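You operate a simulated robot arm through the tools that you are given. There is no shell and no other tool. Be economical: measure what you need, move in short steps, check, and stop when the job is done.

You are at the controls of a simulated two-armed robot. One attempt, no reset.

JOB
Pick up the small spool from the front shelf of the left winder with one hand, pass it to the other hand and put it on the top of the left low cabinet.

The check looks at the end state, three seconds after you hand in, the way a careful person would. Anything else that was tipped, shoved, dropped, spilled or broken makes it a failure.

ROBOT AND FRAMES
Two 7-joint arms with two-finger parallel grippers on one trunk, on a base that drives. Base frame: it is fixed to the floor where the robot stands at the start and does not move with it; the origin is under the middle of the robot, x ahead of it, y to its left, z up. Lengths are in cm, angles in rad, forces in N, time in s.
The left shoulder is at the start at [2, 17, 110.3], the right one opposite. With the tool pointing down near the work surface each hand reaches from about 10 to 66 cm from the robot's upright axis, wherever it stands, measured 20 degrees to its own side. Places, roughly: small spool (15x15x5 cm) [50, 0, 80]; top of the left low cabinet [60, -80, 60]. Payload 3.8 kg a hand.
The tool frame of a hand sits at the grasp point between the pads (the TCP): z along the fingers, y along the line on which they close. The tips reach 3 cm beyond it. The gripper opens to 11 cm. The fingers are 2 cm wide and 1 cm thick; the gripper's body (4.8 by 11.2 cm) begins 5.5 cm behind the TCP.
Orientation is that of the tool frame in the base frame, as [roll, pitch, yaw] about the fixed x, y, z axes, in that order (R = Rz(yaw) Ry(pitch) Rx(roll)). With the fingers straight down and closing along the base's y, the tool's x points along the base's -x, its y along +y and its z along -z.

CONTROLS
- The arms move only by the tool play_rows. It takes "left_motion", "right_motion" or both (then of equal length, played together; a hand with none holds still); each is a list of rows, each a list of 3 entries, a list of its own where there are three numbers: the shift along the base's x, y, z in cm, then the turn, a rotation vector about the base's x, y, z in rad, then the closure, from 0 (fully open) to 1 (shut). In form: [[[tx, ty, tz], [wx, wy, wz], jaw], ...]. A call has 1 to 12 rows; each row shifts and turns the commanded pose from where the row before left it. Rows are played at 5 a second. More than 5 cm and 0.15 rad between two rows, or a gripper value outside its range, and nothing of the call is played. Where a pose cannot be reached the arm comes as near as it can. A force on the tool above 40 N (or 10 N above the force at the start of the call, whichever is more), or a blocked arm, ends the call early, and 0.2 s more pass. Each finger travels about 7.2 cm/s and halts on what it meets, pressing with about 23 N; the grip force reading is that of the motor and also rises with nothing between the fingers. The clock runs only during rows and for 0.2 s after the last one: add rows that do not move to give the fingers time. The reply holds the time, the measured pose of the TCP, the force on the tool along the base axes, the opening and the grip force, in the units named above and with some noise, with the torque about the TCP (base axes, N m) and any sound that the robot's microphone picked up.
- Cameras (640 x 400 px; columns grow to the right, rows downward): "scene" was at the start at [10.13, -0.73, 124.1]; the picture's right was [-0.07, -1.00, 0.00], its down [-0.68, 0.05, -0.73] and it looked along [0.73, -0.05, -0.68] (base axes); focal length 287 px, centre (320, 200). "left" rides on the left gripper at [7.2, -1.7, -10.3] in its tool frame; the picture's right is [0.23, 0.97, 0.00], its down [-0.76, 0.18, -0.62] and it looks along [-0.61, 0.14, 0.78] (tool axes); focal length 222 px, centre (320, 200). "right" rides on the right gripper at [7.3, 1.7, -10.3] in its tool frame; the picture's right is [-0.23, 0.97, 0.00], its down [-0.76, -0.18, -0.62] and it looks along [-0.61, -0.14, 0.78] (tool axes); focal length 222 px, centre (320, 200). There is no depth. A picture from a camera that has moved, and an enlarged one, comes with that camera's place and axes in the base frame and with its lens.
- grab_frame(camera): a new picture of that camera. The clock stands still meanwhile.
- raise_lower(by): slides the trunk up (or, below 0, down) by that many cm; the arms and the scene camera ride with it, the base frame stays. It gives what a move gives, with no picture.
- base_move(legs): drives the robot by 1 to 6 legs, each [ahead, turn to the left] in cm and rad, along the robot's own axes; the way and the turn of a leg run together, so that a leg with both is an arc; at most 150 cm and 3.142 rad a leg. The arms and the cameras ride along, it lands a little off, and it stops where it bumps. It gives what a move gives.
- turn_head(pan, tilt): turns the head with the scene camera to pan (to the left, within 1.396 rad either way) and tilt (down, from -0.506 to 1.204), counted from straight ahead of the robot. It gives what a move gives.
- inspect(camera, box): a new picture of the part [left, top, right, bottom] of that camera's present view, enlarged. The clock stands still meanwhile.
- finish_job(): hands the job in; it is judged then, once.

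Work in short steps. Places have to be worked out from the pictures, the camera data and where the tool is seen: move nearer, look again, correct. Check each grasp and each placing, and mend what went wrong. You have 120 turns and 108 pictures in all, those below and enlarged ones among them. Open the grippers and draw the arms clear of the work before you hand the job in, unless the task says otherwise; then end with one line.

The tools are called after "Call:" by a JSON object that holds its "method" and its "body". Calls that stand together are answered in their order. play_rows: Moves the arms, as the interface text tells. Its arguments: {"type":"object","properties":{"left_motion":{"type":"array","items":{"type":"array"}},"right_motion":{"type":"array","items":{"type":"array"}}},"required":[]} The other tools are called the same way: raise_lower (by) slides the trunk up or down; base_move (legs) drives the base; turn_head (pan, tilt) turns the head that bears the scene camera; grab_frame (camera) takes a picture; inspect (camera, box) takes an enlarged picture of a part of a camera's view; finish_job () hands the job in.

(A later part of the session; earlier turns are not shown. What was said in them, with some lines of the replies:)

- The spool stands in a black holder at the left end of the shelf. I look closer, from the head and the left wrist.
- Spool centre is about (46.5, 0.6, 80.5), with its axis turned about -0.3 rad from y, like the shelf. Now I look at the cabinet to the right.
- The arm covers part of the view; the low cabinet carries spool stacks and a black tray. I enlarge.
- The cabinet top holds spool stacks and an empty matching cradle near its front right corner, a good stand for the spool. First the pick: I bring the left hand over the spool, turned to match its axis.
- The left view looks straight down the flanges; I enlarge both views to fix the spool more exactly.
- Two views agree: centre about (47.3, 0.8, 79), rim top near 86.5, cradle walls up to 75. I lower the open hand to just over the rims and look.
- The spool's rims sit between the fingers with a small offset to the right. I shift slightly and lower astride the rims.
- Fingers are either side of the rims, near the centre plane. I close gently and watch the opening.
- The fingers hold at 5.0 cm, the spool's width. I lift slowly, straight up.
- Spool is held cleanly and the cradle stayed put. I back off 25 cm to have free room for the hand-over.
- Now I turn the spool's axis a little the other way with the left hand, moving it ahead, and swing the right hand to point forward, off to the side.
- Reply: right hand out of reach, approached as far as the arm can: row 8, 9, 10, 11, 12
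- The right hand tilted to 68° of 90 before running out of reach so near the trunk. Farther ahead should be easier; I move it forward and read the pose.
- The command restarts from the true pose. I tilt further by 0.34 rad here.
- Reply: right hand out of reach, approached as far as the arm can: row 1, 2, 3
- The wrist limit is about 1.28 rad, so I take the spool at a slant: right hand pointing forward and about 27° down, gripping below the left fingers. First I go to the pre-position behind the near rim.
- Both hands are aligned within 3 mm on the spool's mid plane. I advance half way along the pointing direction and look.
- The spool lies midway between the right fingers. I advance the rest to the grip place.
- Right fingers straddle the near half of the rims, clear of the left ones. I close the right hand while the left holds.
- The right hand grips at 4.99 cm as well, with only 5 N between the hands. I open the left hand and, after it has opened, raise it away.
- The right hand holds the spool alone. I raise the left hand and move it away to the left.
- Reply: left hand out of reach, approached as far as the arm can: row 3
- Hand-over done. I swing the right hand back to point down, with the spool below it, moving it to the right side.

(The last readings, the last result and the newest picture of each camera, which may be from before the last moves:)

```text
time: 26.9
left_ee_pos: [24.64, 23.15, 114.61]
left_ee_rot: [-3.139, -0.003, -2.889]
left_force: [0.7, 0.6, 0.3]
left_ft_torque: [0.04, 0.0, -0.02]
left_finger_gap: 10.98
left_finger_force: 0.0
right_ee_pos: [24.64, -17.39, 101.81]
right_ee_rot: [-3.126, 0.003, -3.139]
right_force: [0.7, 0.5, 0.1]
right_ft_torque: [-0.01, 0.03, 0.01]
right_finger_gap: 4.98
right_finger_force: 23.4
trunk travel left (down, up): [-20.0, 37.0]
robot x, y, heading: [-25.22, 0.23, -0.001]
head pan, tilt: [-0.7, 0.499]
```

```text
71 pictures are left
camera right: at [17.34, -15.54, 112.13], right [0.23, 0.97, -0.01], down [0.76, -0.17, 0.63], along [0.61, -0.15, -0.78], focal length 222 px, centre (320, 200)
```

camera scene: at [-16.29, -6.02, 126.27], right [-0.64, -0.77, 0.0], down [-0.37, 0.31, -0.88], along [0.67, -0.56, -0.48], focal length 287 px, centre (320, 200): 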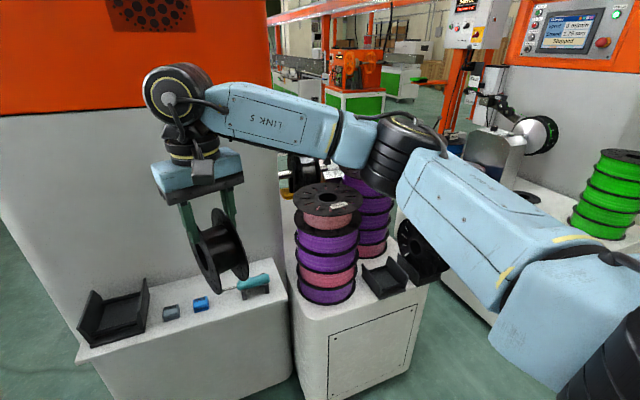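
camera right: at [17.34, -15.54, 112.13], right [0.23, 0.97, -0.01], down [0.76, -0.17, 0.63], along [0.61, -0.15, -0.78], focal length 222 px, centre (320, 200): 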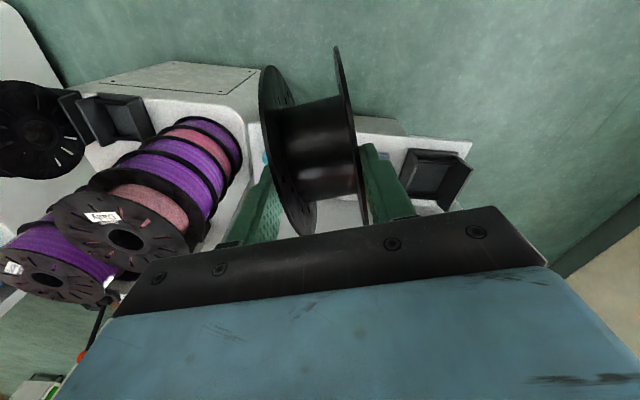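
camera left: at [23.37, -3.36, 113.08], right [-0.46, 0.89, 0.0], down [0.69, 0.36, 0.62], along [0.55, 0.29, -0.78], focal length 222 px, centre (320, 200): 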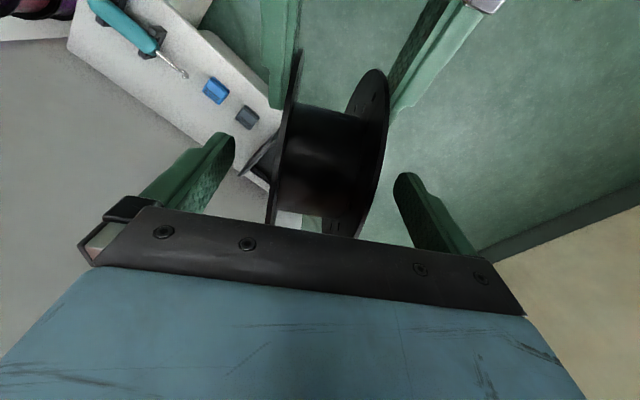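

I enlarge the cabinet top from the head.

Call:
{"method": "inspect", "body": {"camera": "scene", "box": [280, 160, 440, 400]}}

Call:
{"method": "inspect", "body": {"camera": "right", "box": [0, 40, 280, 200]}}

```text
1.67 times, centred on (360, 280) of scene
camera zoom: at [-16.29, -6.02, 126.27], right [-0.64, -0.77, 0.0], down [-0.37, 0.31, -0.88], along [0.67, -0.56, -0.48], focal length 479 px, centre (253, 67)
```

zoom: 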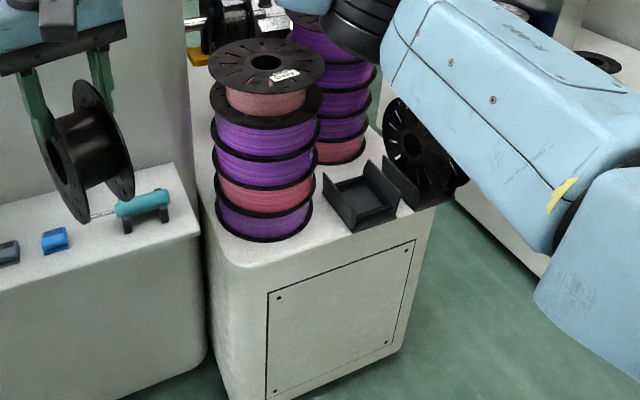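

```text
2.29 times, centred on (140, 120) of right
camera zoom: at [17.34, -15.54, 112.13], right [0.23, 0.97, -0.01], down [0.76, -0.17, 0.63], along [0.61, -0.15, -0.78], focal length 508 px, centre (731, 383)
```

zoom: 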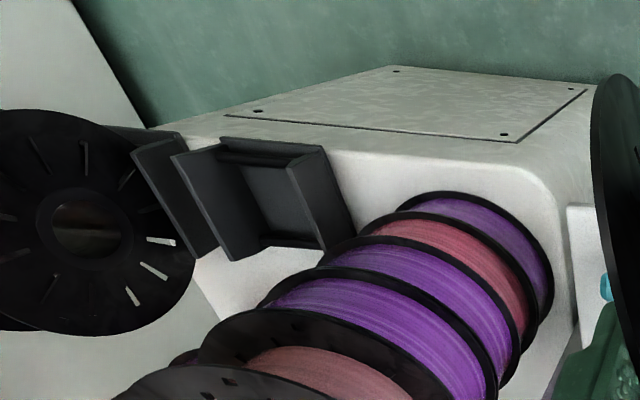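

Cabinet edge and winder share the yaw of about -0.29. The empty cradle is near (23, -66, 61), between the stack (top about 92) and another standing spool. I raise the trunk for clearance, then drive sideways to face the cradle squarely.

Call:
{"method": "raise_lower", "body": {"by": 16}}

Call:
{"method": "base_move", "body": {"legs": [[0, -1.45], [41, 0], [0, 1.16]]}}

Call:
{"method": "turn_head", "body": {"pan": -0.3, "tilt": 0.85}}

Call:
{"method": "grab_frame", "body": {"camera": "scene"}}

Call:
{"method": "grab_frame", "body": {"camera": "right"}}

```text
time: 28.8
left_ee_pos: [24.65, 23.21, 130.58]
left_ee_rot: [-3.141, -0.001, -2.89]
left_force: [-0.3, 0.1, -0.1]
left_ft_torque: [-0.03, 0.0, -0.02]
left_finger_gap: 11.02
left_finger_force: 0.0
right_ee_pos: [24.62, -17.36, 117.82]
right_ee_rot: [-3.129, 0.003, -3.14]
right_force: [0.3, -0.3, -1.4]
right_ft_torque: [0.03, 0.01, -0.01]
right_finger_gap: 4.98
right_finger_force: 22.8
trunk travel left (down, up): [-36.0, 21.0]
robot x, y, heading: [-25.35, 0.05, 0.006]
head pan, tilt: [-0.7, 0.499]
```

```text
time: 37.8
left_ee_pos: [34.05, -32.59, 130.59]
left_ee_rot: [-3.14, -0.002, 3.111]
left_force: [-0.1, 0.1, -0.4]
left_ft_torque: [0.0, -0.01, -0.04]
left_finger_gap: 10.98
left_finger_force: 0.0
right_ee_pos: [22.84, -71.66, 117.87]
right_ee_rot: [-3.128, 0.005, 2.858]
right_force: [-0.3, -0.1, -1.2]
right_ft_torque: [0.01, 0.01, 0.02]
right_finger_gap: 5.01
right_finger_force: 22.8
trunk travel left (down, up): [-36.0, 21.0]
robot x, y, heading: [-19.85, -40.85, -0.283]
head pan, tilt: [-0.7, 0.499]
```

```text
time: 38.6
left_ee_pos: [34.15, -32.68, 130.65]
left_ee_rot: [-3.141, -0.001, 3.109]
left_force: [0.0, -0.1, 0.5]
left_ft_torque: [-0.02, -0.01, 0.02]
left_finger_gap: 10.98
left_finger_force: 0.1
right_ee_pos: [22.72, -71.69, 117.81]
right_ee_rot: [-3.127, 0.004, 2.858]
right_force: [-0.3, 0.0, -2.5]
right_ft_torque: [0.0, 0.02, 0.03]
right_finger_gap: 4.99
right_finger_force: 22.6
trunk travel left (down, up): [-36.0, 21.0]
robot x, y, heading: [-20.16, -41.02, -0.281]
head pan, tilt: [-0.3, 0.85]
```

```text
68 pictures are left
camera scene: at [-11.77, -46.1, 139.28], right [-0.55, -0.83, 0.0], down [-0.63, 0.41, -0.66], along [0.55, -0.36, -0.75], focal length 287 px, centre (320, 200)
```

scene: 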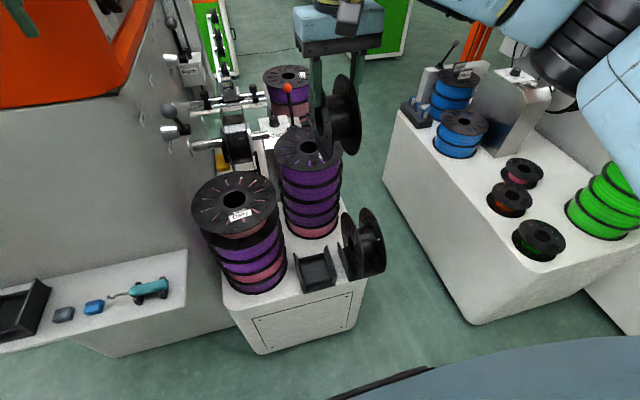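

```text
67 pictures are left
camera right: at [16.35, -67.81, 128.12], right [0.49, 0.87, -0.01], down [0.68, -0.37, 0.63], along [0.54, -0.32, -0.78], focal length 222 px, centre (320, 200)
```

right: 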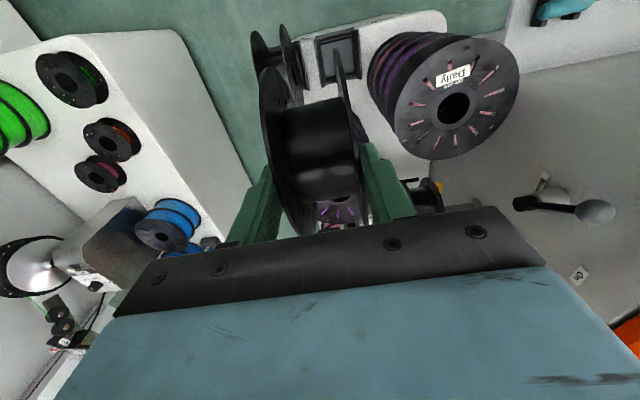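

Now a clear view of the empty cradle beside the standing spool. I enlarge from both cameras.

Call:
{"method": "inspect", "body": {"camera": "scene", "box": [270, 190, 400, 320]}}

Call:
{"method": "inspect", "body": {"camera": "right", "box": [240, 10, 400, 110]}}

```text
3.08 times, centred on (335, 255) of scene
camera zoom: at [-11.77, -46.1, 139.28], right [-0.55, -0.83, 0.0], down [-0.63, 0.41, -0.66], along [0.55, -0.36, -0.75], focal length 884 px, centre (274, 31)
```

zoom: 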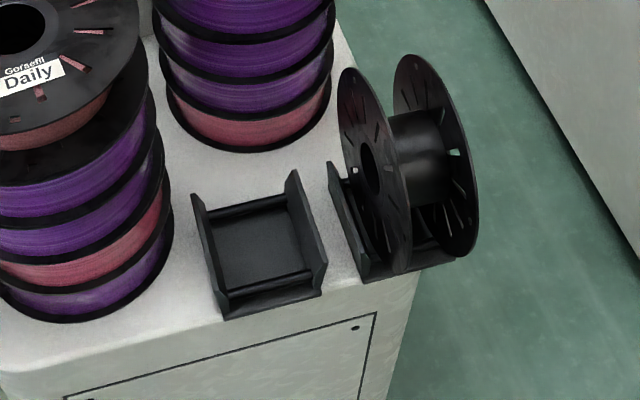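

```text
4.00 times, centred on (320, 60) of right
camera zoom: at [16.35, -67.81, 128.12], right [0.49, 0.87, -0.01], down [0.68, -0.37, 0.63], along [0.54, -0.32, -0.78], focal length 888 px, centre (320, 760)
```

zoom: 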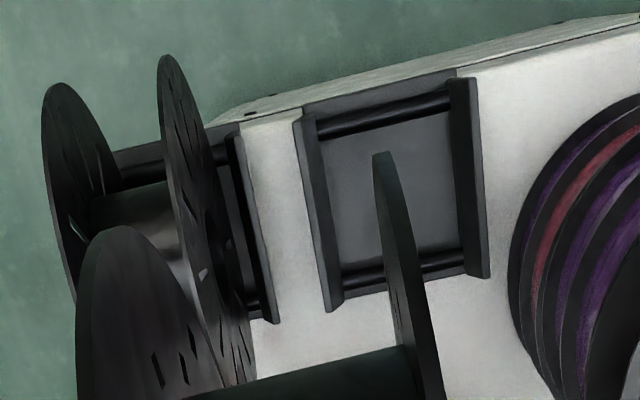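

From the wall tops the cradle centre is about (24, -68), yaw -0.295; the spool centre hangs at about (23.9, -72). I shift the hand left 4 cm, then lower the trunk 18 cm and look again.

Call:
{"method": "play_rows", "body": {"right_motion": [[[0.1, 2, 0], [0, 0, -0.006], 1], [[0.1, 2, 0], [0, 0, -0.006], 1], [[0, 0, 0], [0, 0, 0], 1]]}}

Call:
{"method": "raise_lower", "body": {"by": -18}}

Call:
{"method": "grab_frame", "body": {"camera": "scene"}}

Call:
{"method": "grab_frame", "body": {"camera": "right"}}

```text
time: 39.4
left_ee_pos: [34.17, -32.72, 130.65]
left_ee_rot: [3.14, -0.002, 3.11]
left_force: [0.4, -0.6, 1.0]
left_ft_torque: [0.01, -0.03, 0.04]
left_finger_gap: 11.01
left_finger_force: 0.0
right_ee_pos: [22.84, -67.72, 117.74]
right_ee_rot: [-3.127, 0.005, 2.849]
right_force: [-0.3, -0.2, -1.5]
right_ft_torque: [0.0, 0.03, 0.01]
right_finger_gap: 4.99
right_finger_force: 23.2
trunk travel left (down, up): [-36.0, 21.0]
robot x, y, heading: [-19.83, -40.96, -0.284]
head pan, tilt: [-0.3, 0.85]
```

```text
time: 41.4
left_ee_pos: [33.99, -32.8, 112.68]
left_ee_rot: [-3.139, 0.0, 3.108]
left_force: [-0.5, 1.0, -0.5]
left_ft_torque: [-0.02, 0.02, -0.02]
left_finger_gap: 11.02
left_finger_force: 0.1
right_ee_pos: [22.94, -67.72, 99.84]
right_ee_rot: [-3.128, 0.002, 2.848]
right_force: [0.2, -0.7, -1.4]
right_ft_torque: [0.0, 0.04, 0.02]
right_finger_gap: 4.99
right_finger_force: 23.0
trunk travel left (down, up): [-18.0, 39.0]
robot x, y, heading: [-20.13, -41.38, -0.284]
head pan, tilt: [-0.3, 0.85]
```

```text
64 pictures are left
camera scene: at [-11.78, -46.09, 121.28], right [-0.55, -0.83, 0.0], down [-0.63, 0.41, -0.66], along [0.55, -0.36, -0.75], focal length 287 px, centre (320, 200)
```

scene: 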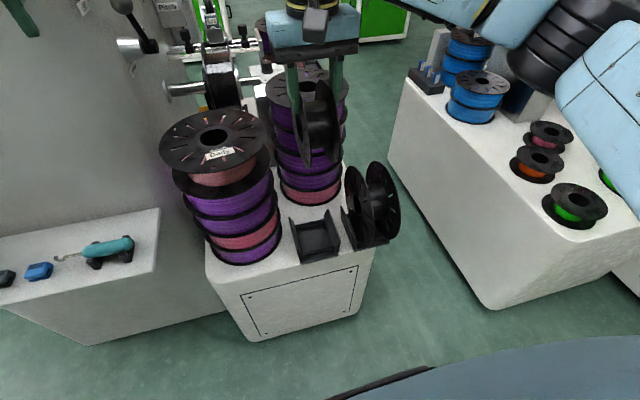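

```text
63 pictures are left
camera right: at [16.52, -63.77, 110.14], right [0.5, 0.87, -0.01], down [0.68, -0.38, 0.63], along [0.54, -0.32, -0.78], focal length 222 px, centre (320, 200)
```

right: 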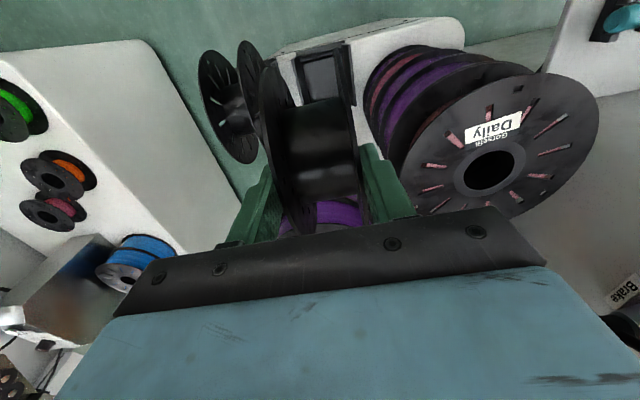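

The spool hangs clear above the stack's side. I enlarge to compare the rim and cradle positions.

Call:
{"method": "inspect", "body": {"camera": "scene", "box": [250, 150, 410, 270]}}

Call:
{"method": "inspect", "body": {"camera": "right", "box": [230, 20, 390, 140]}}

```text
3.33 times, centred on (330, 210) of scene
camera zoom: at [-11.78, -46.09, 121.28], right [-0.55, -0.83, 0.0], down [-0.63, 0.41, -0.66], along [0.55, -0.36, -0.75], focal length 957 px, centre (287, 167)
```

zoom: 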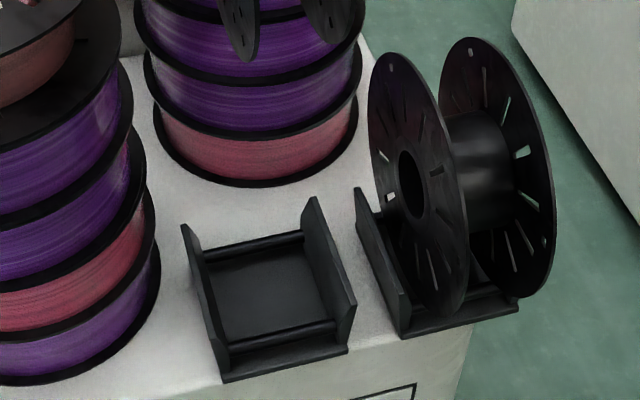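

```text
3.33 times, centred on (310, 80) of right
camera zoom: at [16.52, -63.77, 110.14], right [0.5, 0.87, -0.01], down [0.68, -0.38, 0.63], along [0.54, -0.32, -0.78], focal length 740 px, centre (353, 600)
```

zoom: 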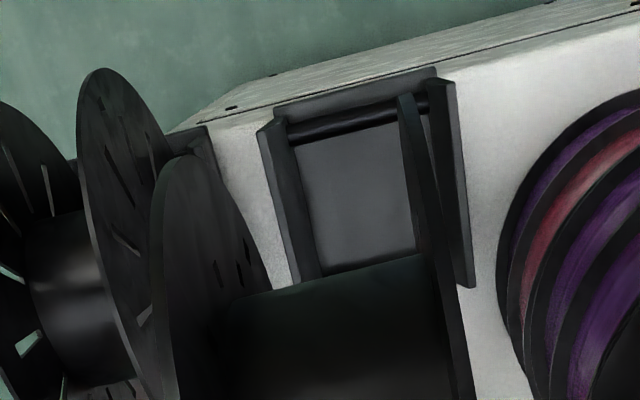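

Two-view fixes give cradle centre (25.1, -68.4) and wall tops near z 60.7, so the hand should go about 1 cm ahead. I move the left hand farther off, adjust, and lower the trunk 15 cm.

Call:
{"method": "play_rows", "body": {"left_motion": [[[0.5, 4, 1], [0, 0, 0], 0], [[0.5, 4, 1], [0, 0, 0], 0], [[0.5, 4, 0], [0, 0, 0], 0], [[0, 0, 0], [0, 0, 0], 0]], "right_motion": [[[1.0, -0.3, 0], [0, 0, 0], 1], [[0, 0, 0], [0, 0, 0], 1], [[0, 0, 0], [0, 0, 0], 1], [[0, 0, 0], [0, 0, 0], 1]]}}

Call:
{"method": "raise_lower", "body": {"by": -15}}

Call:
{"method": "turn_head", "body": {"pan": -0.3, "tilt": 0.7}}

Call:
{"method": "grab_frame", "body": {"camera": "scene"}}

Call:
{"method": "grab_frame", "body": {"camera": "right"}}

```text
time: 42.4
left_ee_pos: [35.57, -20.7, 114.66]
left_ee_rot: [3.141, -0.002, 3.108]
left_force: [0.4, -0.1, -0.3]
left_ft_torque: [0.01, -0.06, 0.0]
left_finger_gap: 11.03
left_finger_force: 0.0
right_ee_pos: [23.86, -67.95, 99.91]
right_ee_rot: [-3.126, 0.004, 2.847]
right_force: [-0.6, -0.7, -1.9]
right_ft_torque: [0.01, 0.0, -0.03]
right_finger_gap: 4.95
right_finger_force: 23.0
trunk travel left (down, up): [-18.0, 39.0]
robot x, y, heading: [-20.31, -41.39, -0.281]
head pan, tilt: [-0.3, 0.85]
```

```text
time: 44.2
left_ee_pos: [35.55, -20.57, 99.73]
left_ee_rot: [-3.14, 0.001, 3.111]
left_force: [0.1, 0.0, 0.3]
left_ft_torque: [0.06, -0.02, 0.01]
left_finger_gap: 10.98
left_finger_force: 0.0
right_ee_pos: [23.95, -67.95, 84.78]
right_ee_rot: [-3.129, 0.003, 2.845]
right_force: [-0.4, 0.4, -1.5]
right_ft_torque: [0.02, 0.02, 0.0]
right_finger_gap: 5.0
right_finger_force: 22.6
trunk travel left (down, up): [-3.0, 54.0]
robot x, y, heading: [-20.27, -41.36, -0.284]
head pan, tilt: [-0.3, 0.85]
```

```text
time: 44.9
left_ee_pos: [35.59, -20.56, 99.74]
left_ee_rot: [-3.14, -0.002, 3.112]
left_force: [-0.4, 0.8, -0.7]
left_ft_torque: [0.02, 0.06, 0.01]
left_finger_gap: 10.99
left_finger_force: 0.1
right_ee_pos: [23.88, -67.95, 84.9]
right_ee_rot: [-3.127, 0.003, 2.847]
right_force: [0.4, 0.3, -2.0]
right_ft_torque: [0.01, 0.03, 0.03]
right_finger_gap: 4.97
right_finger_force: 22.6
trunk travel left (down, up): [-3.0, 54.0]
robot x, y, heading: [-19.88, -41.18, -0.28]
head pan, tilt: [-0.3, 0.7]
```

```text
60 pictures are left
camera scene: at [-11.21, -46.46, 107.49], right [-0.55, -0.83, 0.0], down [-0.54, 0.35, -0.76], along [0.64, -0.42, -0.64], focal length 287 px, centre (320, 200)
```

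scene: 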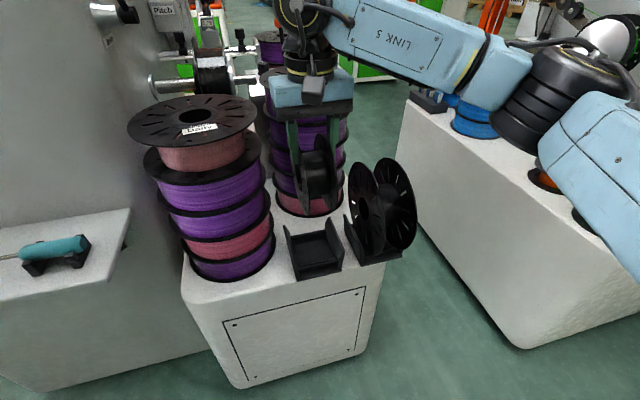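

```text
59 pictures are left
camera right: at [17.51, -64.07, 95.14], right [0.5, 0.87, -0.01], down [0.68, -0.38, 0.63], along [0.54, -0.32, -0.78], focal length 222 px, centre (320, 200)
```

right: 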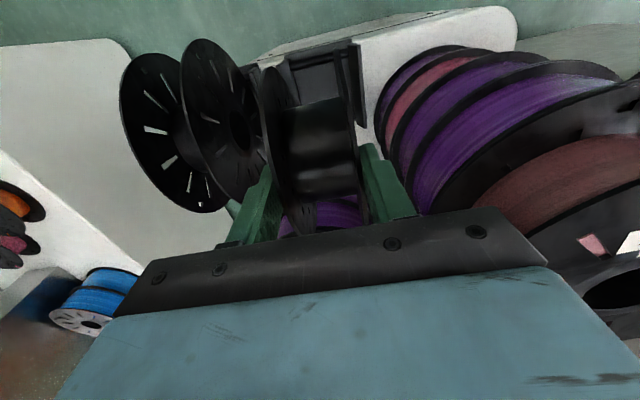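

Still about 12 cm above. I enlarge both views to check the lateral and fore-aft match.

Call:
{"method": "inspect", "body": {"camera": "scene", "box": [260, 90, 420, 290]}}

Call:
{"method": "inspect", "body": {"camera": "right", "box": [220, 20, 400, 220]}}

```text
2.00 times, centred on (340, 190) of scene
camera zoom: at [-11.21, -46.46, 107.49], right [-0.55, -0.83, 0.0], down [-0.54, 0.35, -0.76], along [0.64, -0.42, -0.64], focal length 574 px, centre (280, 220)
```

zoom: 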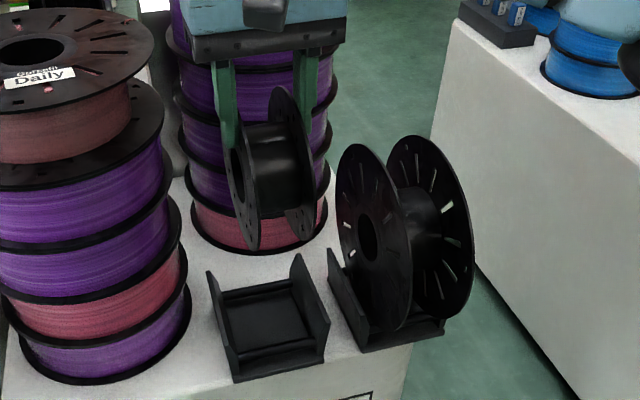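

```text
2.00 times, centred on (310, 120) of right
camera zoom: at [17.51, -64.07, 95.14], right [0.5, 0.87, -0.01], down [0.68, -0.38, 0.63], along [0.54, -0.32, -0.78], focal length 444 px, centre (340, 360)
```

zoom: 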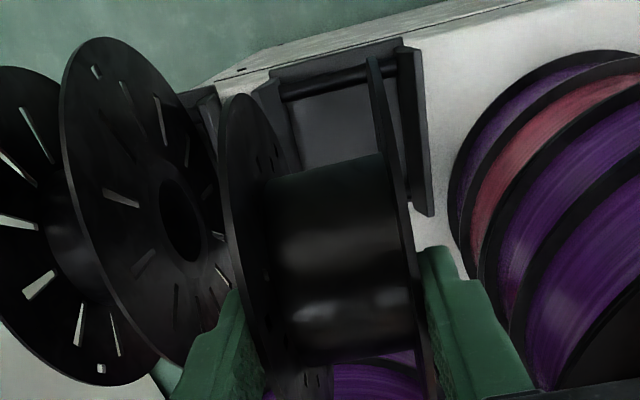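

Lateral and fore-aft agree within about half a centimetre. I lower 10 cm to just above the cradle walls and check again.

Call:
{"method": "play_rows", "body": {"right_motion": [[[-0.1, -0.3, -2.5], [0, 0, 0], 1], [[0, 0, -2.5], [0, 0, 0], 1], [[0, 0, -2.5], [0, 0, 0], 1], [[0, 0, -2.5], [0, 0, 0], 1], [[0, 0, 0], [0, 0, 0], 1]]}}

Call:
{"method": "inspect", "body": {"camera": "scene", "box": [260, 120, 420, 300]}}

Call:
{"method": "inspect", "body": {"camera": "right", "box": [180, 20, 440, 220]}}

```text
time: 46.1
left_ee_pos: [35.66, -20.69, 99.66]
left_ee_rot: [-3.14, 0.0, 3.111]
left_force: [0.6, -0.3, 0.6]
left_ft_torque: [0.03, 0.0, -0.01]
left_finger_gap: 11.02
left_finger_force: 0.0
right_ee_pos: [23.85, -68.28, 74.8]
right_ee_rot: [-3.127, 0.004, 2.848]
right_force: [-0.4, 0.4, -0.9]
right_ft_torque: [-0.01, 0.02, 0.02]
right_finger_gap: 4.96
right_finger_force: 23.4
trunk travel left (down, up): [-3.0, 54.0]
robot x, y, heading: [-20.1, -41.18, -0.279]
head pan, tilt: [-0.3, 0.7]
```

```text
2.22 times, centred on (340, 210) of scene
camera zoom: at [-11.2, -46.46, 107.5], right [-0.55, -0.83, 0.0], down [-0.54, 0.35, -0.76], along [0.64, -0.42, -0.64], focal length 638 px, centre (276, 178)
```

zoom: 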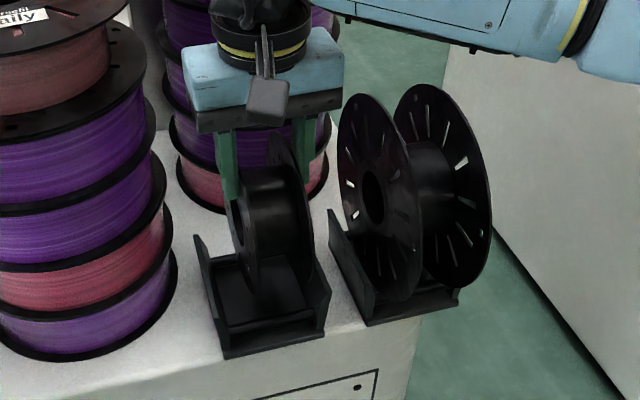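

```text
2.00 times, centred on (310, 120) of right
camera zoom: at [17.42, -64.35, 85.07], right [0.5, 0.87, -0.01], down [0.68, -0.38, 0.63], along [0.54, -0.32, -0.78], focal length 444 px, centre (340, 360)
```

zoom: 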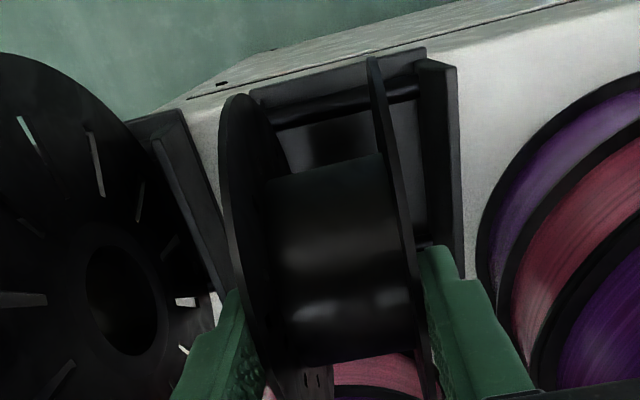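

The spool hangs between the cradle walls, centred within a few millimetres. I lower 4 cm more slowly and read the force.

Call:
{"method": "play_rows", "body": {"right_motion": [[[0, 0.1, -1], [0, 0, 0], 1], [[0, 0, -1], [0, 0, 0], 1], [[0, 0, -1], [0, 0, 0], 1], [[0, 0, -0.5], [0, 0, 0], 1], [[0, 0, 0], [0, 0, 0], 1]]}}

Call:
{"method": "inspect", "body": {"camera": "scene", "box": [280, 150, 400, 300]}}

Call:
{"method": "inspect", "body": {"camera": "right", "box": [180, 20, 440, 220]}}

```text
time: 47.3
left_ee_pos: [35.59, -20.61, 99.55]
left_ee_rot: [-3.14, -0.003, 3.109]
left_force: [0.3, 0.1, 0.1]
left_ft_torque: [0.05, 0.0, 0.01]
left_finger_gap: 10.99
left_finger_force: 0.1
right_ee_pos: [23.76, -68.1, 71.31]
right_ee_rot: [-3.128, 0.003, 2.845]
right_force: [0.2, -0.2, -1.7]
right_ft_torque: [0.0, 0.02, 0.0]
right_finger_gap: 5.01
right_finger_force: 23.0
trunk travel left (down, up): [-3.0, 54.0]
robot x, y, heading: [-19.77, -40.97, -0.282]
head pan, tilt: [-0.3, 0.7]
```

```text
2.67 times, centred on (340, 225) of scene
camera zoom: at [-11.2, -46.46, 107.5], right [-0.55, -0.83, 0.0], down [-0.54, 0.35, -0.76], along [0.64, -0.42, -0.64], focal length 766 px, centre (267, 133)
```

zoom: 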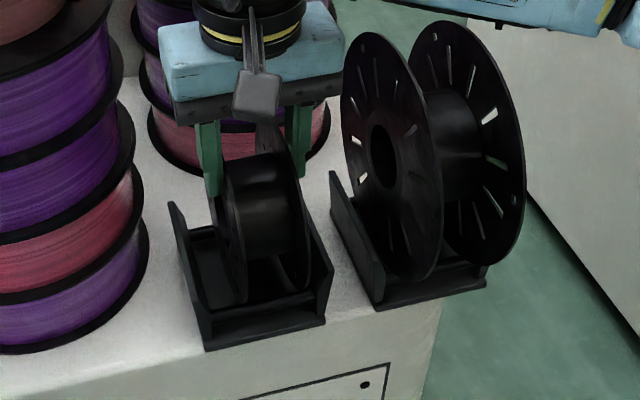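

```text
2.00 times, centred on (310, 120) of right
camera zoom: at [17.4, -64.27, 81.58], right [0.5, 0.87, -0.01], down [0.68, -0.38, 0.63], along [0.54, -0.32, -0.78], focal length 444 px, centre (340, 360)
```

zoom: 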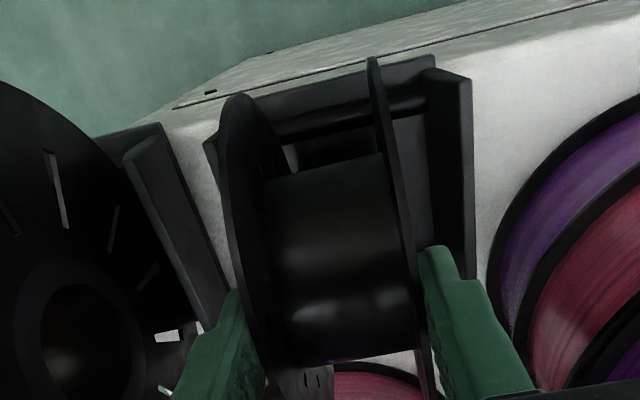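

The spool sits about half a centimetre too far right. I shift it left and keep lowering in small steps.

Call:
{"method": "play_rows", "body": {"right_motion": [[[0.18, 0.6, 0], [0, 0, 0], 1], [[0, 0, -0.4], [0, 0, 0], 1], [[0, 0, -0.4], [0, 0, 0], 1], [[0, 0, -0.3], [0, 0, 0], 1], [[0, 0, 0], [0, 0, 0], 1]]}}

Call:
{"method": "inspect", "body": {"camera": "scene", "box": [280, 180, 380, 300]}}

```text
time: 48.5
left_ee_pos: [35.55, -20.74, 99.7]
left_ee_rot: [-3.139, 0.0, 3.11]
left_force: [-0.2, 0.7, -0.1]
left_ft_torque: [-0.03, -0.01, 0.0]
left_finger_gap: 11.01
left_finger_force: 0.1
right_ee_pos: [24.09, -67.56, 70.66]
right_ee_rot: [-3.128, 0.008, 2.849]
right_force: [5.5, -2.8, 13.4]
right_ft_torque: [0.11, -0.38, -0.09]
right_finger_gap: 4.97
right_finger_force: 23.2
trunk travel left (down, up): [-3.0, 54.0]
robot x, y, heading: [-20.29, -41.04, -0.282]
head pan, tilt: [-0.3, 0.7]
```

```text
3.33 times, centred on (330, 240) of scene
camera zoom: at [-11.24, -46.44, 107.52], right [-0.55, -0.83, 0.0], down [-0.54, 0.35, -0.77], along [0.64, -0.42, -0.64], focal length 957 px, centre (287, 67)
```

zoom: 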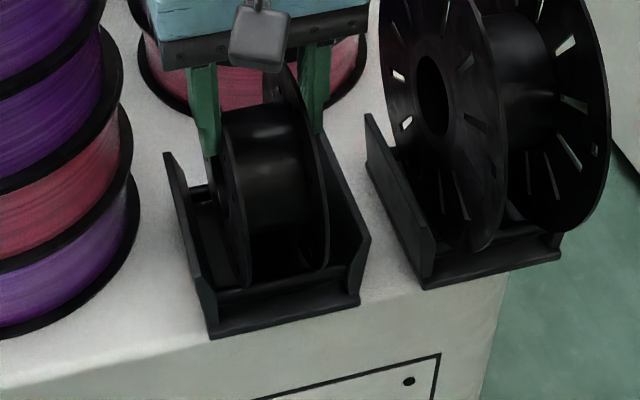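

Contact: 13 N upward with 6 N pushing forward, so it touches the near rod first. I lift a little, move 0.6 cm ahead, and lower again.

Call:
{"method": "play_rows", "body": {"right_motion": [[[0, 0, 0.6], [0, 0, 0], 1], [[0.58, -0.17, 0], [0, 0, 0], 1], [[0, 0, -0.3], [0, 0, 0], 1], [[0, 0, -0.3], [0, 0, 0], 1], [[0, 0, 0], [0, 0, 0], 1]]}}

```text
time: 49.7
left_ee_pos: [35.37, -20.67, 99.8]
left_ee_rot: [-3.139, 0.001, 3.11]
left_force: [-0.2, 0.0, -0.4]
left_ft_torque: [0.01, 0.02, 0.02]
left_finger_gap: 11.01
left_finger_force: 0.1
right_ee_pos: [24.6, -67.66, 70.36]
right_ee_rot: [-3.127, 0.006, 2.848]
right_force: [-8.5, -0.9, 18.3]
right_ft_torque: [-0.13, -0.1, -0.02]
right_finger_gap: 4.95
right_finger_force: 22.9
trunk travel left (down, up): [-3.0, 54.0]
robot x, y, heading: [-20.43, -40.8, -0.279]
head pan, tilt: [-0.3, 0.7]
```

Now it touches the far rod: seat lies between. I lift 0.5, move back 0.3, and set down again.

Call:
{"method": "play_rows", "body": {"right_motion": [[[0, 0, 0.5], [0, 0, 0], 1], [[-0.29, 0.08, 0], [0, 0, 0], 1], [[0, 0, -0.25], [0, 0, 0], 1], [[0, 0, -0.2], [0, 0, 0], 1], [[0, 0, 0], [0, 0, 0], 1]]}}

Call:
{"method": "inspect", "body": {"camera": "scene", "box": [280, 180, 380, 300]}}

Call:
{"method": "grab_frame", "body": {"camera": "right"}}

```text
time: 50.9
left_ee_pos: [35.62, -20.52, 99.68]
left_ee_rot: [-3.139, 0.0, 3.109]
left_force: [0.3, 1.0, 0.3]
left_ft_torque: [0.01, 0.0, 0.01]
left_finger_gap: 10.99
left_finger_force: 0.1
right_ee_pos: [24.3, -67.66, 70.26]
right_ee_rot: [-3.128, 0.004, 2.846]
right_force: [0.5, -0.3, -1.1]
right_ft_torque: [0.03, -0.01, 0.0]
right_finger_gap: 4.95
right_finger_force: 23.0
trunk travel left (down, up): [-3.0, 54.0]
robot x, y, heading: [-20.2, -41.12, -0.281]
head pan, tilt: [-0.3, 0.7]
```

```text
3.33 times, centred on (330, 240) of scene
camera zoom: at [-11.21, -46.46, 107.5], right [-0.55, -0.83, 0.0], down [-0.54, 0.35, -0.76], along [0.64, -0.42, -0.64], focal length 957 px, centre (287, 67)
```

zoom: 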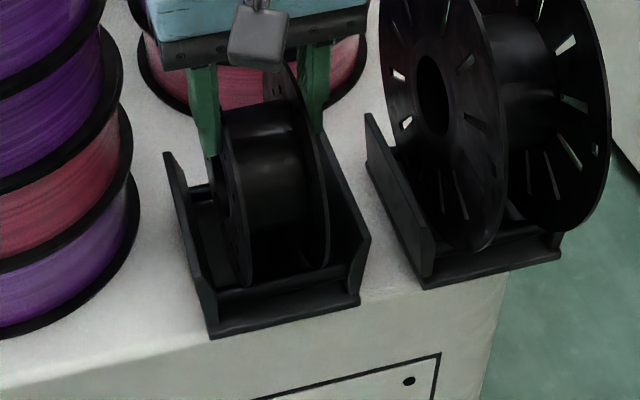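

```text
50 pictures are left
camera right: at [17.88, -63.75, 80.55], right [0.5, 0.87, -0.01], down [0.68, -0.38, 0.63], along [0.54, -0.32, -0.78], focal length 222 px, centre (320, 200)
```

right: 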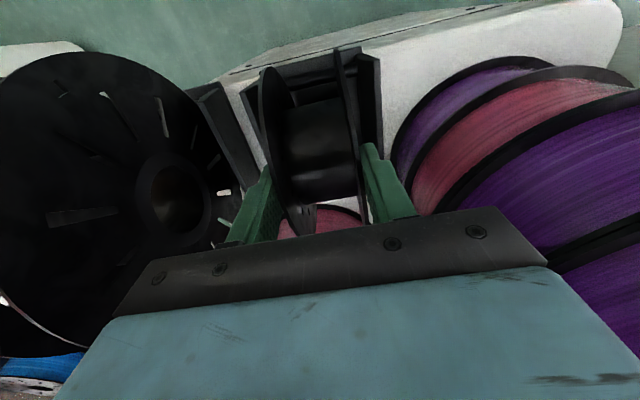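

No contact now at a lower height: the spool sits between the rods. I go down 0.4 cm more to seat it.

Call:
{"method": "play_rows", "body": {"right_motion": [[[0, 0, -0.2], [0, 0, 0], 1], [[0, 0, -0.2], [0, 0, 0], 1], [[0, 0, 0], [0, 0, 0], 1]]}}

```text
time: 51.7
left_ee_pos: [35.37, -20.52, 99.78]
left_ee_rot: [-3.14, 0.001, 3.11]
left_force: [-0.3, -0.5, -0.4]
left_ft_torque: [0.0, -0.01, 0.0]
left_finger_gap: 11.0
left_finger_force: 0.1
right_ee_pos: [24.35, -67.63, 70.02]
right_ee_rot: [-3.127, 0.007, 2.847]
right_force: [-4.6, -1.8, 19.7]
right_ft_torque: [-0.13, -0.01, -0.09]
right_finger_gap: 4.99
right_finger_force: 23.5
trunk travel left (down, up): [-3.0, 54.0]
robot x, y, heading: [-20.2, -41.21, -0.283]
head pan, tilt: [-0.3, 0.7]
```

Seated: 20 N upward, nearly balanced. I ease 0.15 cm up and 0.1 back, then open the fingers gradually.

Call:
{"method": "play_rows", "body": {"right_motion": [[[-0.1, 0.03, 0.15], [0, 0, 0], 1], [[0, 0, 0], [0, 0, 0], 1]]}}

Call:
{"method": "play_rows", "body": {"right_motion": [[[0, 0, 0], [0, 0, 0], 0.5], [[0, 0, 0], [0, 0, 0], 0.43], [[0, 0, 0], [0, 0, 0], 0.35], [[0, 0, 0], [0, 0, 0], 0.28], [[0, 0, 0], [0, 0, 0], 0.28]]}}

Call:
{"method": "inspect", "body": {"camera": "scene", "box": [280, 180, 380, 300]}}

Call:
{"method": "grab_frame", "body": {"camera": "right"}}

```text
time: 52.3
left_ee_pos: [35.65, -20.7, 99.75]
left_ee_rot: [-3.141, -0.001, 3.11]
left_force: [0.0, -0.3, 0.4]
left_ft_torque: [0.01, 0.0, 0.01]
left_finger_gap: 11.01
left_finger_force: 0.0
right_ee_pos: [24.32, -67.58, 70.02]
right_ee_rot: [-3.128, 0.008, 2.846]
right_force: [5.4, -4.2, 11.7]
right_ft_torque: [-0.07, -0.6, -0.09]
right_finger_gap: 5.0
right_finger_force: 22.7
trunk travel left (down, up): [-3.0, 54.0]
robot x, y, heading: [-19.81, -41.35, -0.285]
head pan, tilt: [-0.3, 0.7]
```

```text
time: 53.5
left_ee_pos: [35.53, -20.69, 99.63]
left_ee_rot: [-3.14, -0.002, 3.11]
left_force: [0.5, -0.2, 0.2]
left_ft_torque: [0.02, 0.0, 0.03]
left_finger_gap: 11.0
left_finger_force: 0.1
right_ee_pos: [24.3, -67.57, 70.08]
right_ee_rot: [-3.128, 0.003, 2.845]
right_force: [-0.6, 1.2, -0.2]
right_ft_torque: [0.01, 0.02, 0.0]
right_finger_gap: 7.93
right_finger_force: 0.0
trunk travel left (down, up): [-3.0, 54.0]
robot x, y, heading: [-20.14, -40.63, -0.283]
head pan, tilt: [-0.3, 0.7]
```

```text
3.33 times, centred on (330, 240) of scene
camera zoom: at [-11.21, -46.46, 107.5], right [-0.55, -0.83, 0.0], down [-0.54, 0.35, -0.76], along [0.64, -0.42, -0.64], focal length 957 px, centre (287, 67)
```

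zoom: 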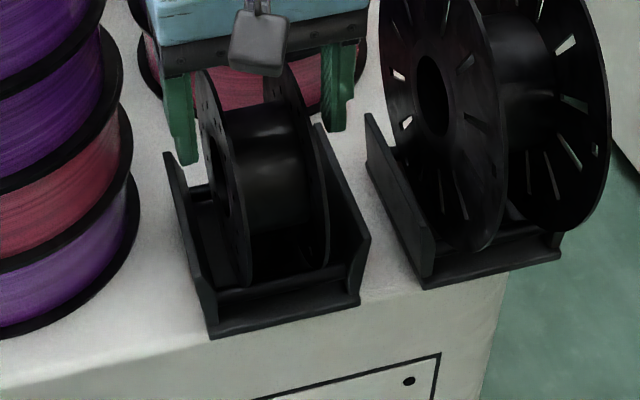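

```text
48 pictures are left
camera right: at [17.8, -63.73, 80.34], right [0.5, 0.87, -0.01], down [0.68, -0.38, 0.63], along [0.54, -0.32, -0.78], focal length 222 px, centre (320, 200)
```

right: 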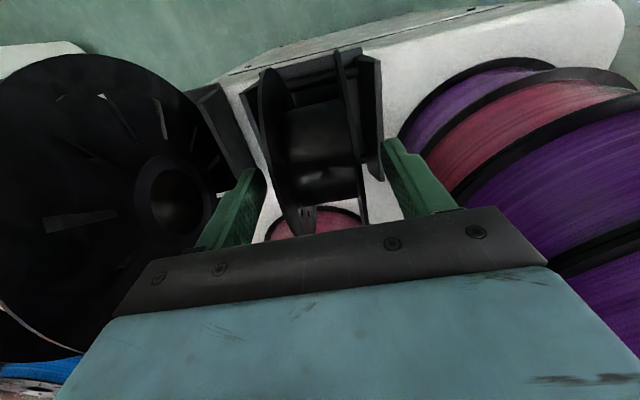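

The spool stands free in the cradle. I raise the hand straight up.

Call:
{"method": "play_rows", "body": {"right_motion": [[[0, 0, 1.5], [0, 0, 0], 0.28], [[0, 0, 3], [0, 0, 0], 0.28], [[0, 0, 4], [0, 0, 0], 0.28], [[0, 0, 4], [0, 0, 0], 0.28], [[0, 0, 4], [0, 0, 0], 0.28], [[0, 0, 4], [0, 0, 0], 0.2], [[0, 0, 0], [0, 0, 0], 0]]}}

Call:
{"method": "raise_lower", "body": {"by": 12}}

Call:
{"method": "base_move", "body": {"legs": [[-20, 0]]}}

Call:
{"method": "grab_frame", "body": {"camera": "scene"}}

```text
time: 55.1
left_ee_pos: [35.46, -20.68, 99.74]
left_ee_rot: [-3.14, 0.0, 3.11]
left_force: [-0.1, 0.6, -0.3]
left_ft_torque: [0.01, 0.0, -0.03]
left_finger_gap: 10.98
left_finger_force: 0.0
right_ee_pos: [24.19, -67.57, 90.47]
right_ee_rot: [-3.128, 0.004, 2.847]
right_force: [0.3, 0.2, -0.1]
right_ft_torque: [-0.02, -0.01, 0.04]
right_finger_gap: 10.99
right_finger_force: 0.0
trunk travel left (down, up): [-3.0, 54.0]
robot x, y, heading: [-19.74, -41.03, -0.285]
head pan, tilt: [-0.3, 0.7]
```

```text
time: 56.6
left_ee_pos: [35.46, -20.66, 111.66]
left_ee_rot: [3.141, -0.003, 3.109]
left_force: [-0.3, 0.6, 0.6]
left_ft_torque: [0.03, 0.03, 0.0]
left_finger_gap: 11.0
left_finger_force: 0.1
right_ee_pos: [24.23, -67.58, 102.51]
right_ee_rot: [-3.129, 0.003, 2.847]
right_force: [0.6, 0.1, 0.4]
right_ft_torque: [0.02, -0.03, 0.0]
right_finger_gap: 11.0
right_finger_force: 0.1
trunk travel left (down, up): [-15.0, 42.0]
robot x, y, heading: [-20.17, -41.06, -0.279]
head pan, tilt: [-0.3, 0.7]
```

```text
time: 58.2
left_ee_pos: [16.54, -15.21, 111.62]
left_ee_rot: [-3.139, 0.0, 3.108]
left_force: [0.0, -0.1, 0.0]
left_ft_torque: [0.0, -0.02, 0.0]
left_finger_gap: 11.01
left_finger_force: 0.0
right_ee_pos: [5.12, -62.07, 102.62]
right_ee_rot: [-3.129, 0.004, 2.845]
right_force: [-1.2, 0.2, 0.2]
right_ft_torque: [-0.01, -0.06, 0.0]
right_finger_gap: 11.01
right_finger_force: 0.0
trunk travel left (down, up): [-15.0, 42.0]
robot x, y, heading: [-39.2, -34.97, -0.28]
head pan, tilt: [-0.3, 0.7]
```

```text
47 pictures are left
camera scene: at [-30.33, -40.91, 119.51], right [-0.55, -0.83, 0.0], down [-0.54, 0.35, -0.77], along [0.64, -0.42, -0.64], focal length 287 px, centre (320, 200)
```

scene: 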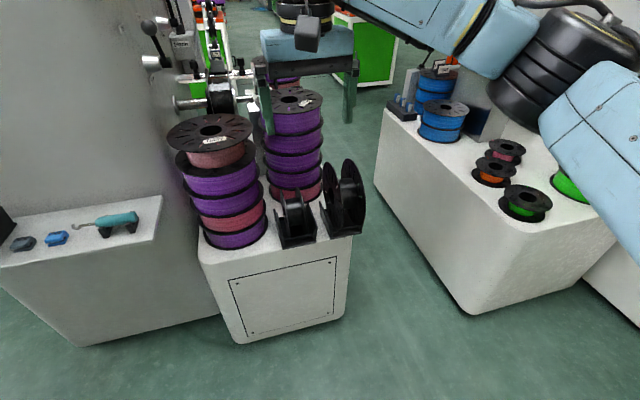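

The spool rests in the cradle on the cabinet. One last enlarged check.

Call:
{"method": "inspect", "body": {"camera": "scene", "box": [250, 140, 390, 270]}}

```text
3.08 times, centred on (320, 205) of scene
camera zoom: at [-30.33, -40.91, 119.51], right [-0.55, -0.83, 0.0], down [-0.54, 0.35, -0.77], along [0.64, -0.42, -0.64], focal length 884 px, centre (320, 185)
```

zoom: 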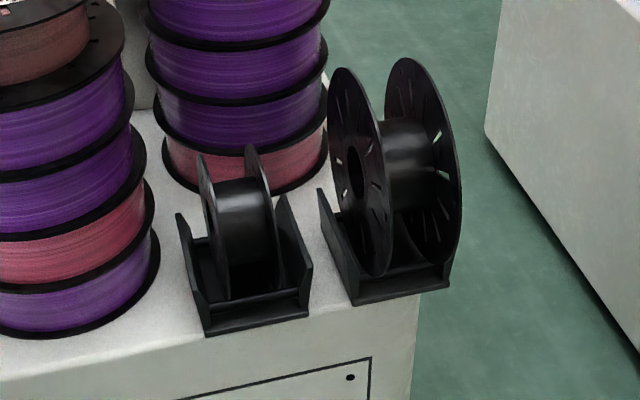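

The spool sits squarely in the cradle on the left cabinet, nothing else has moved, and both hands are open and clear. I hand in.

Call:
{"method": "finish_job", "body": {}}

```text
The job is handed in.
```

The left hand picked up the small spool and passed it to the right hand, which set it upright in the empty cradle on top of the left low cabinet. I saw nothing else disturbed, and I handed the job in with both hands open and clear.
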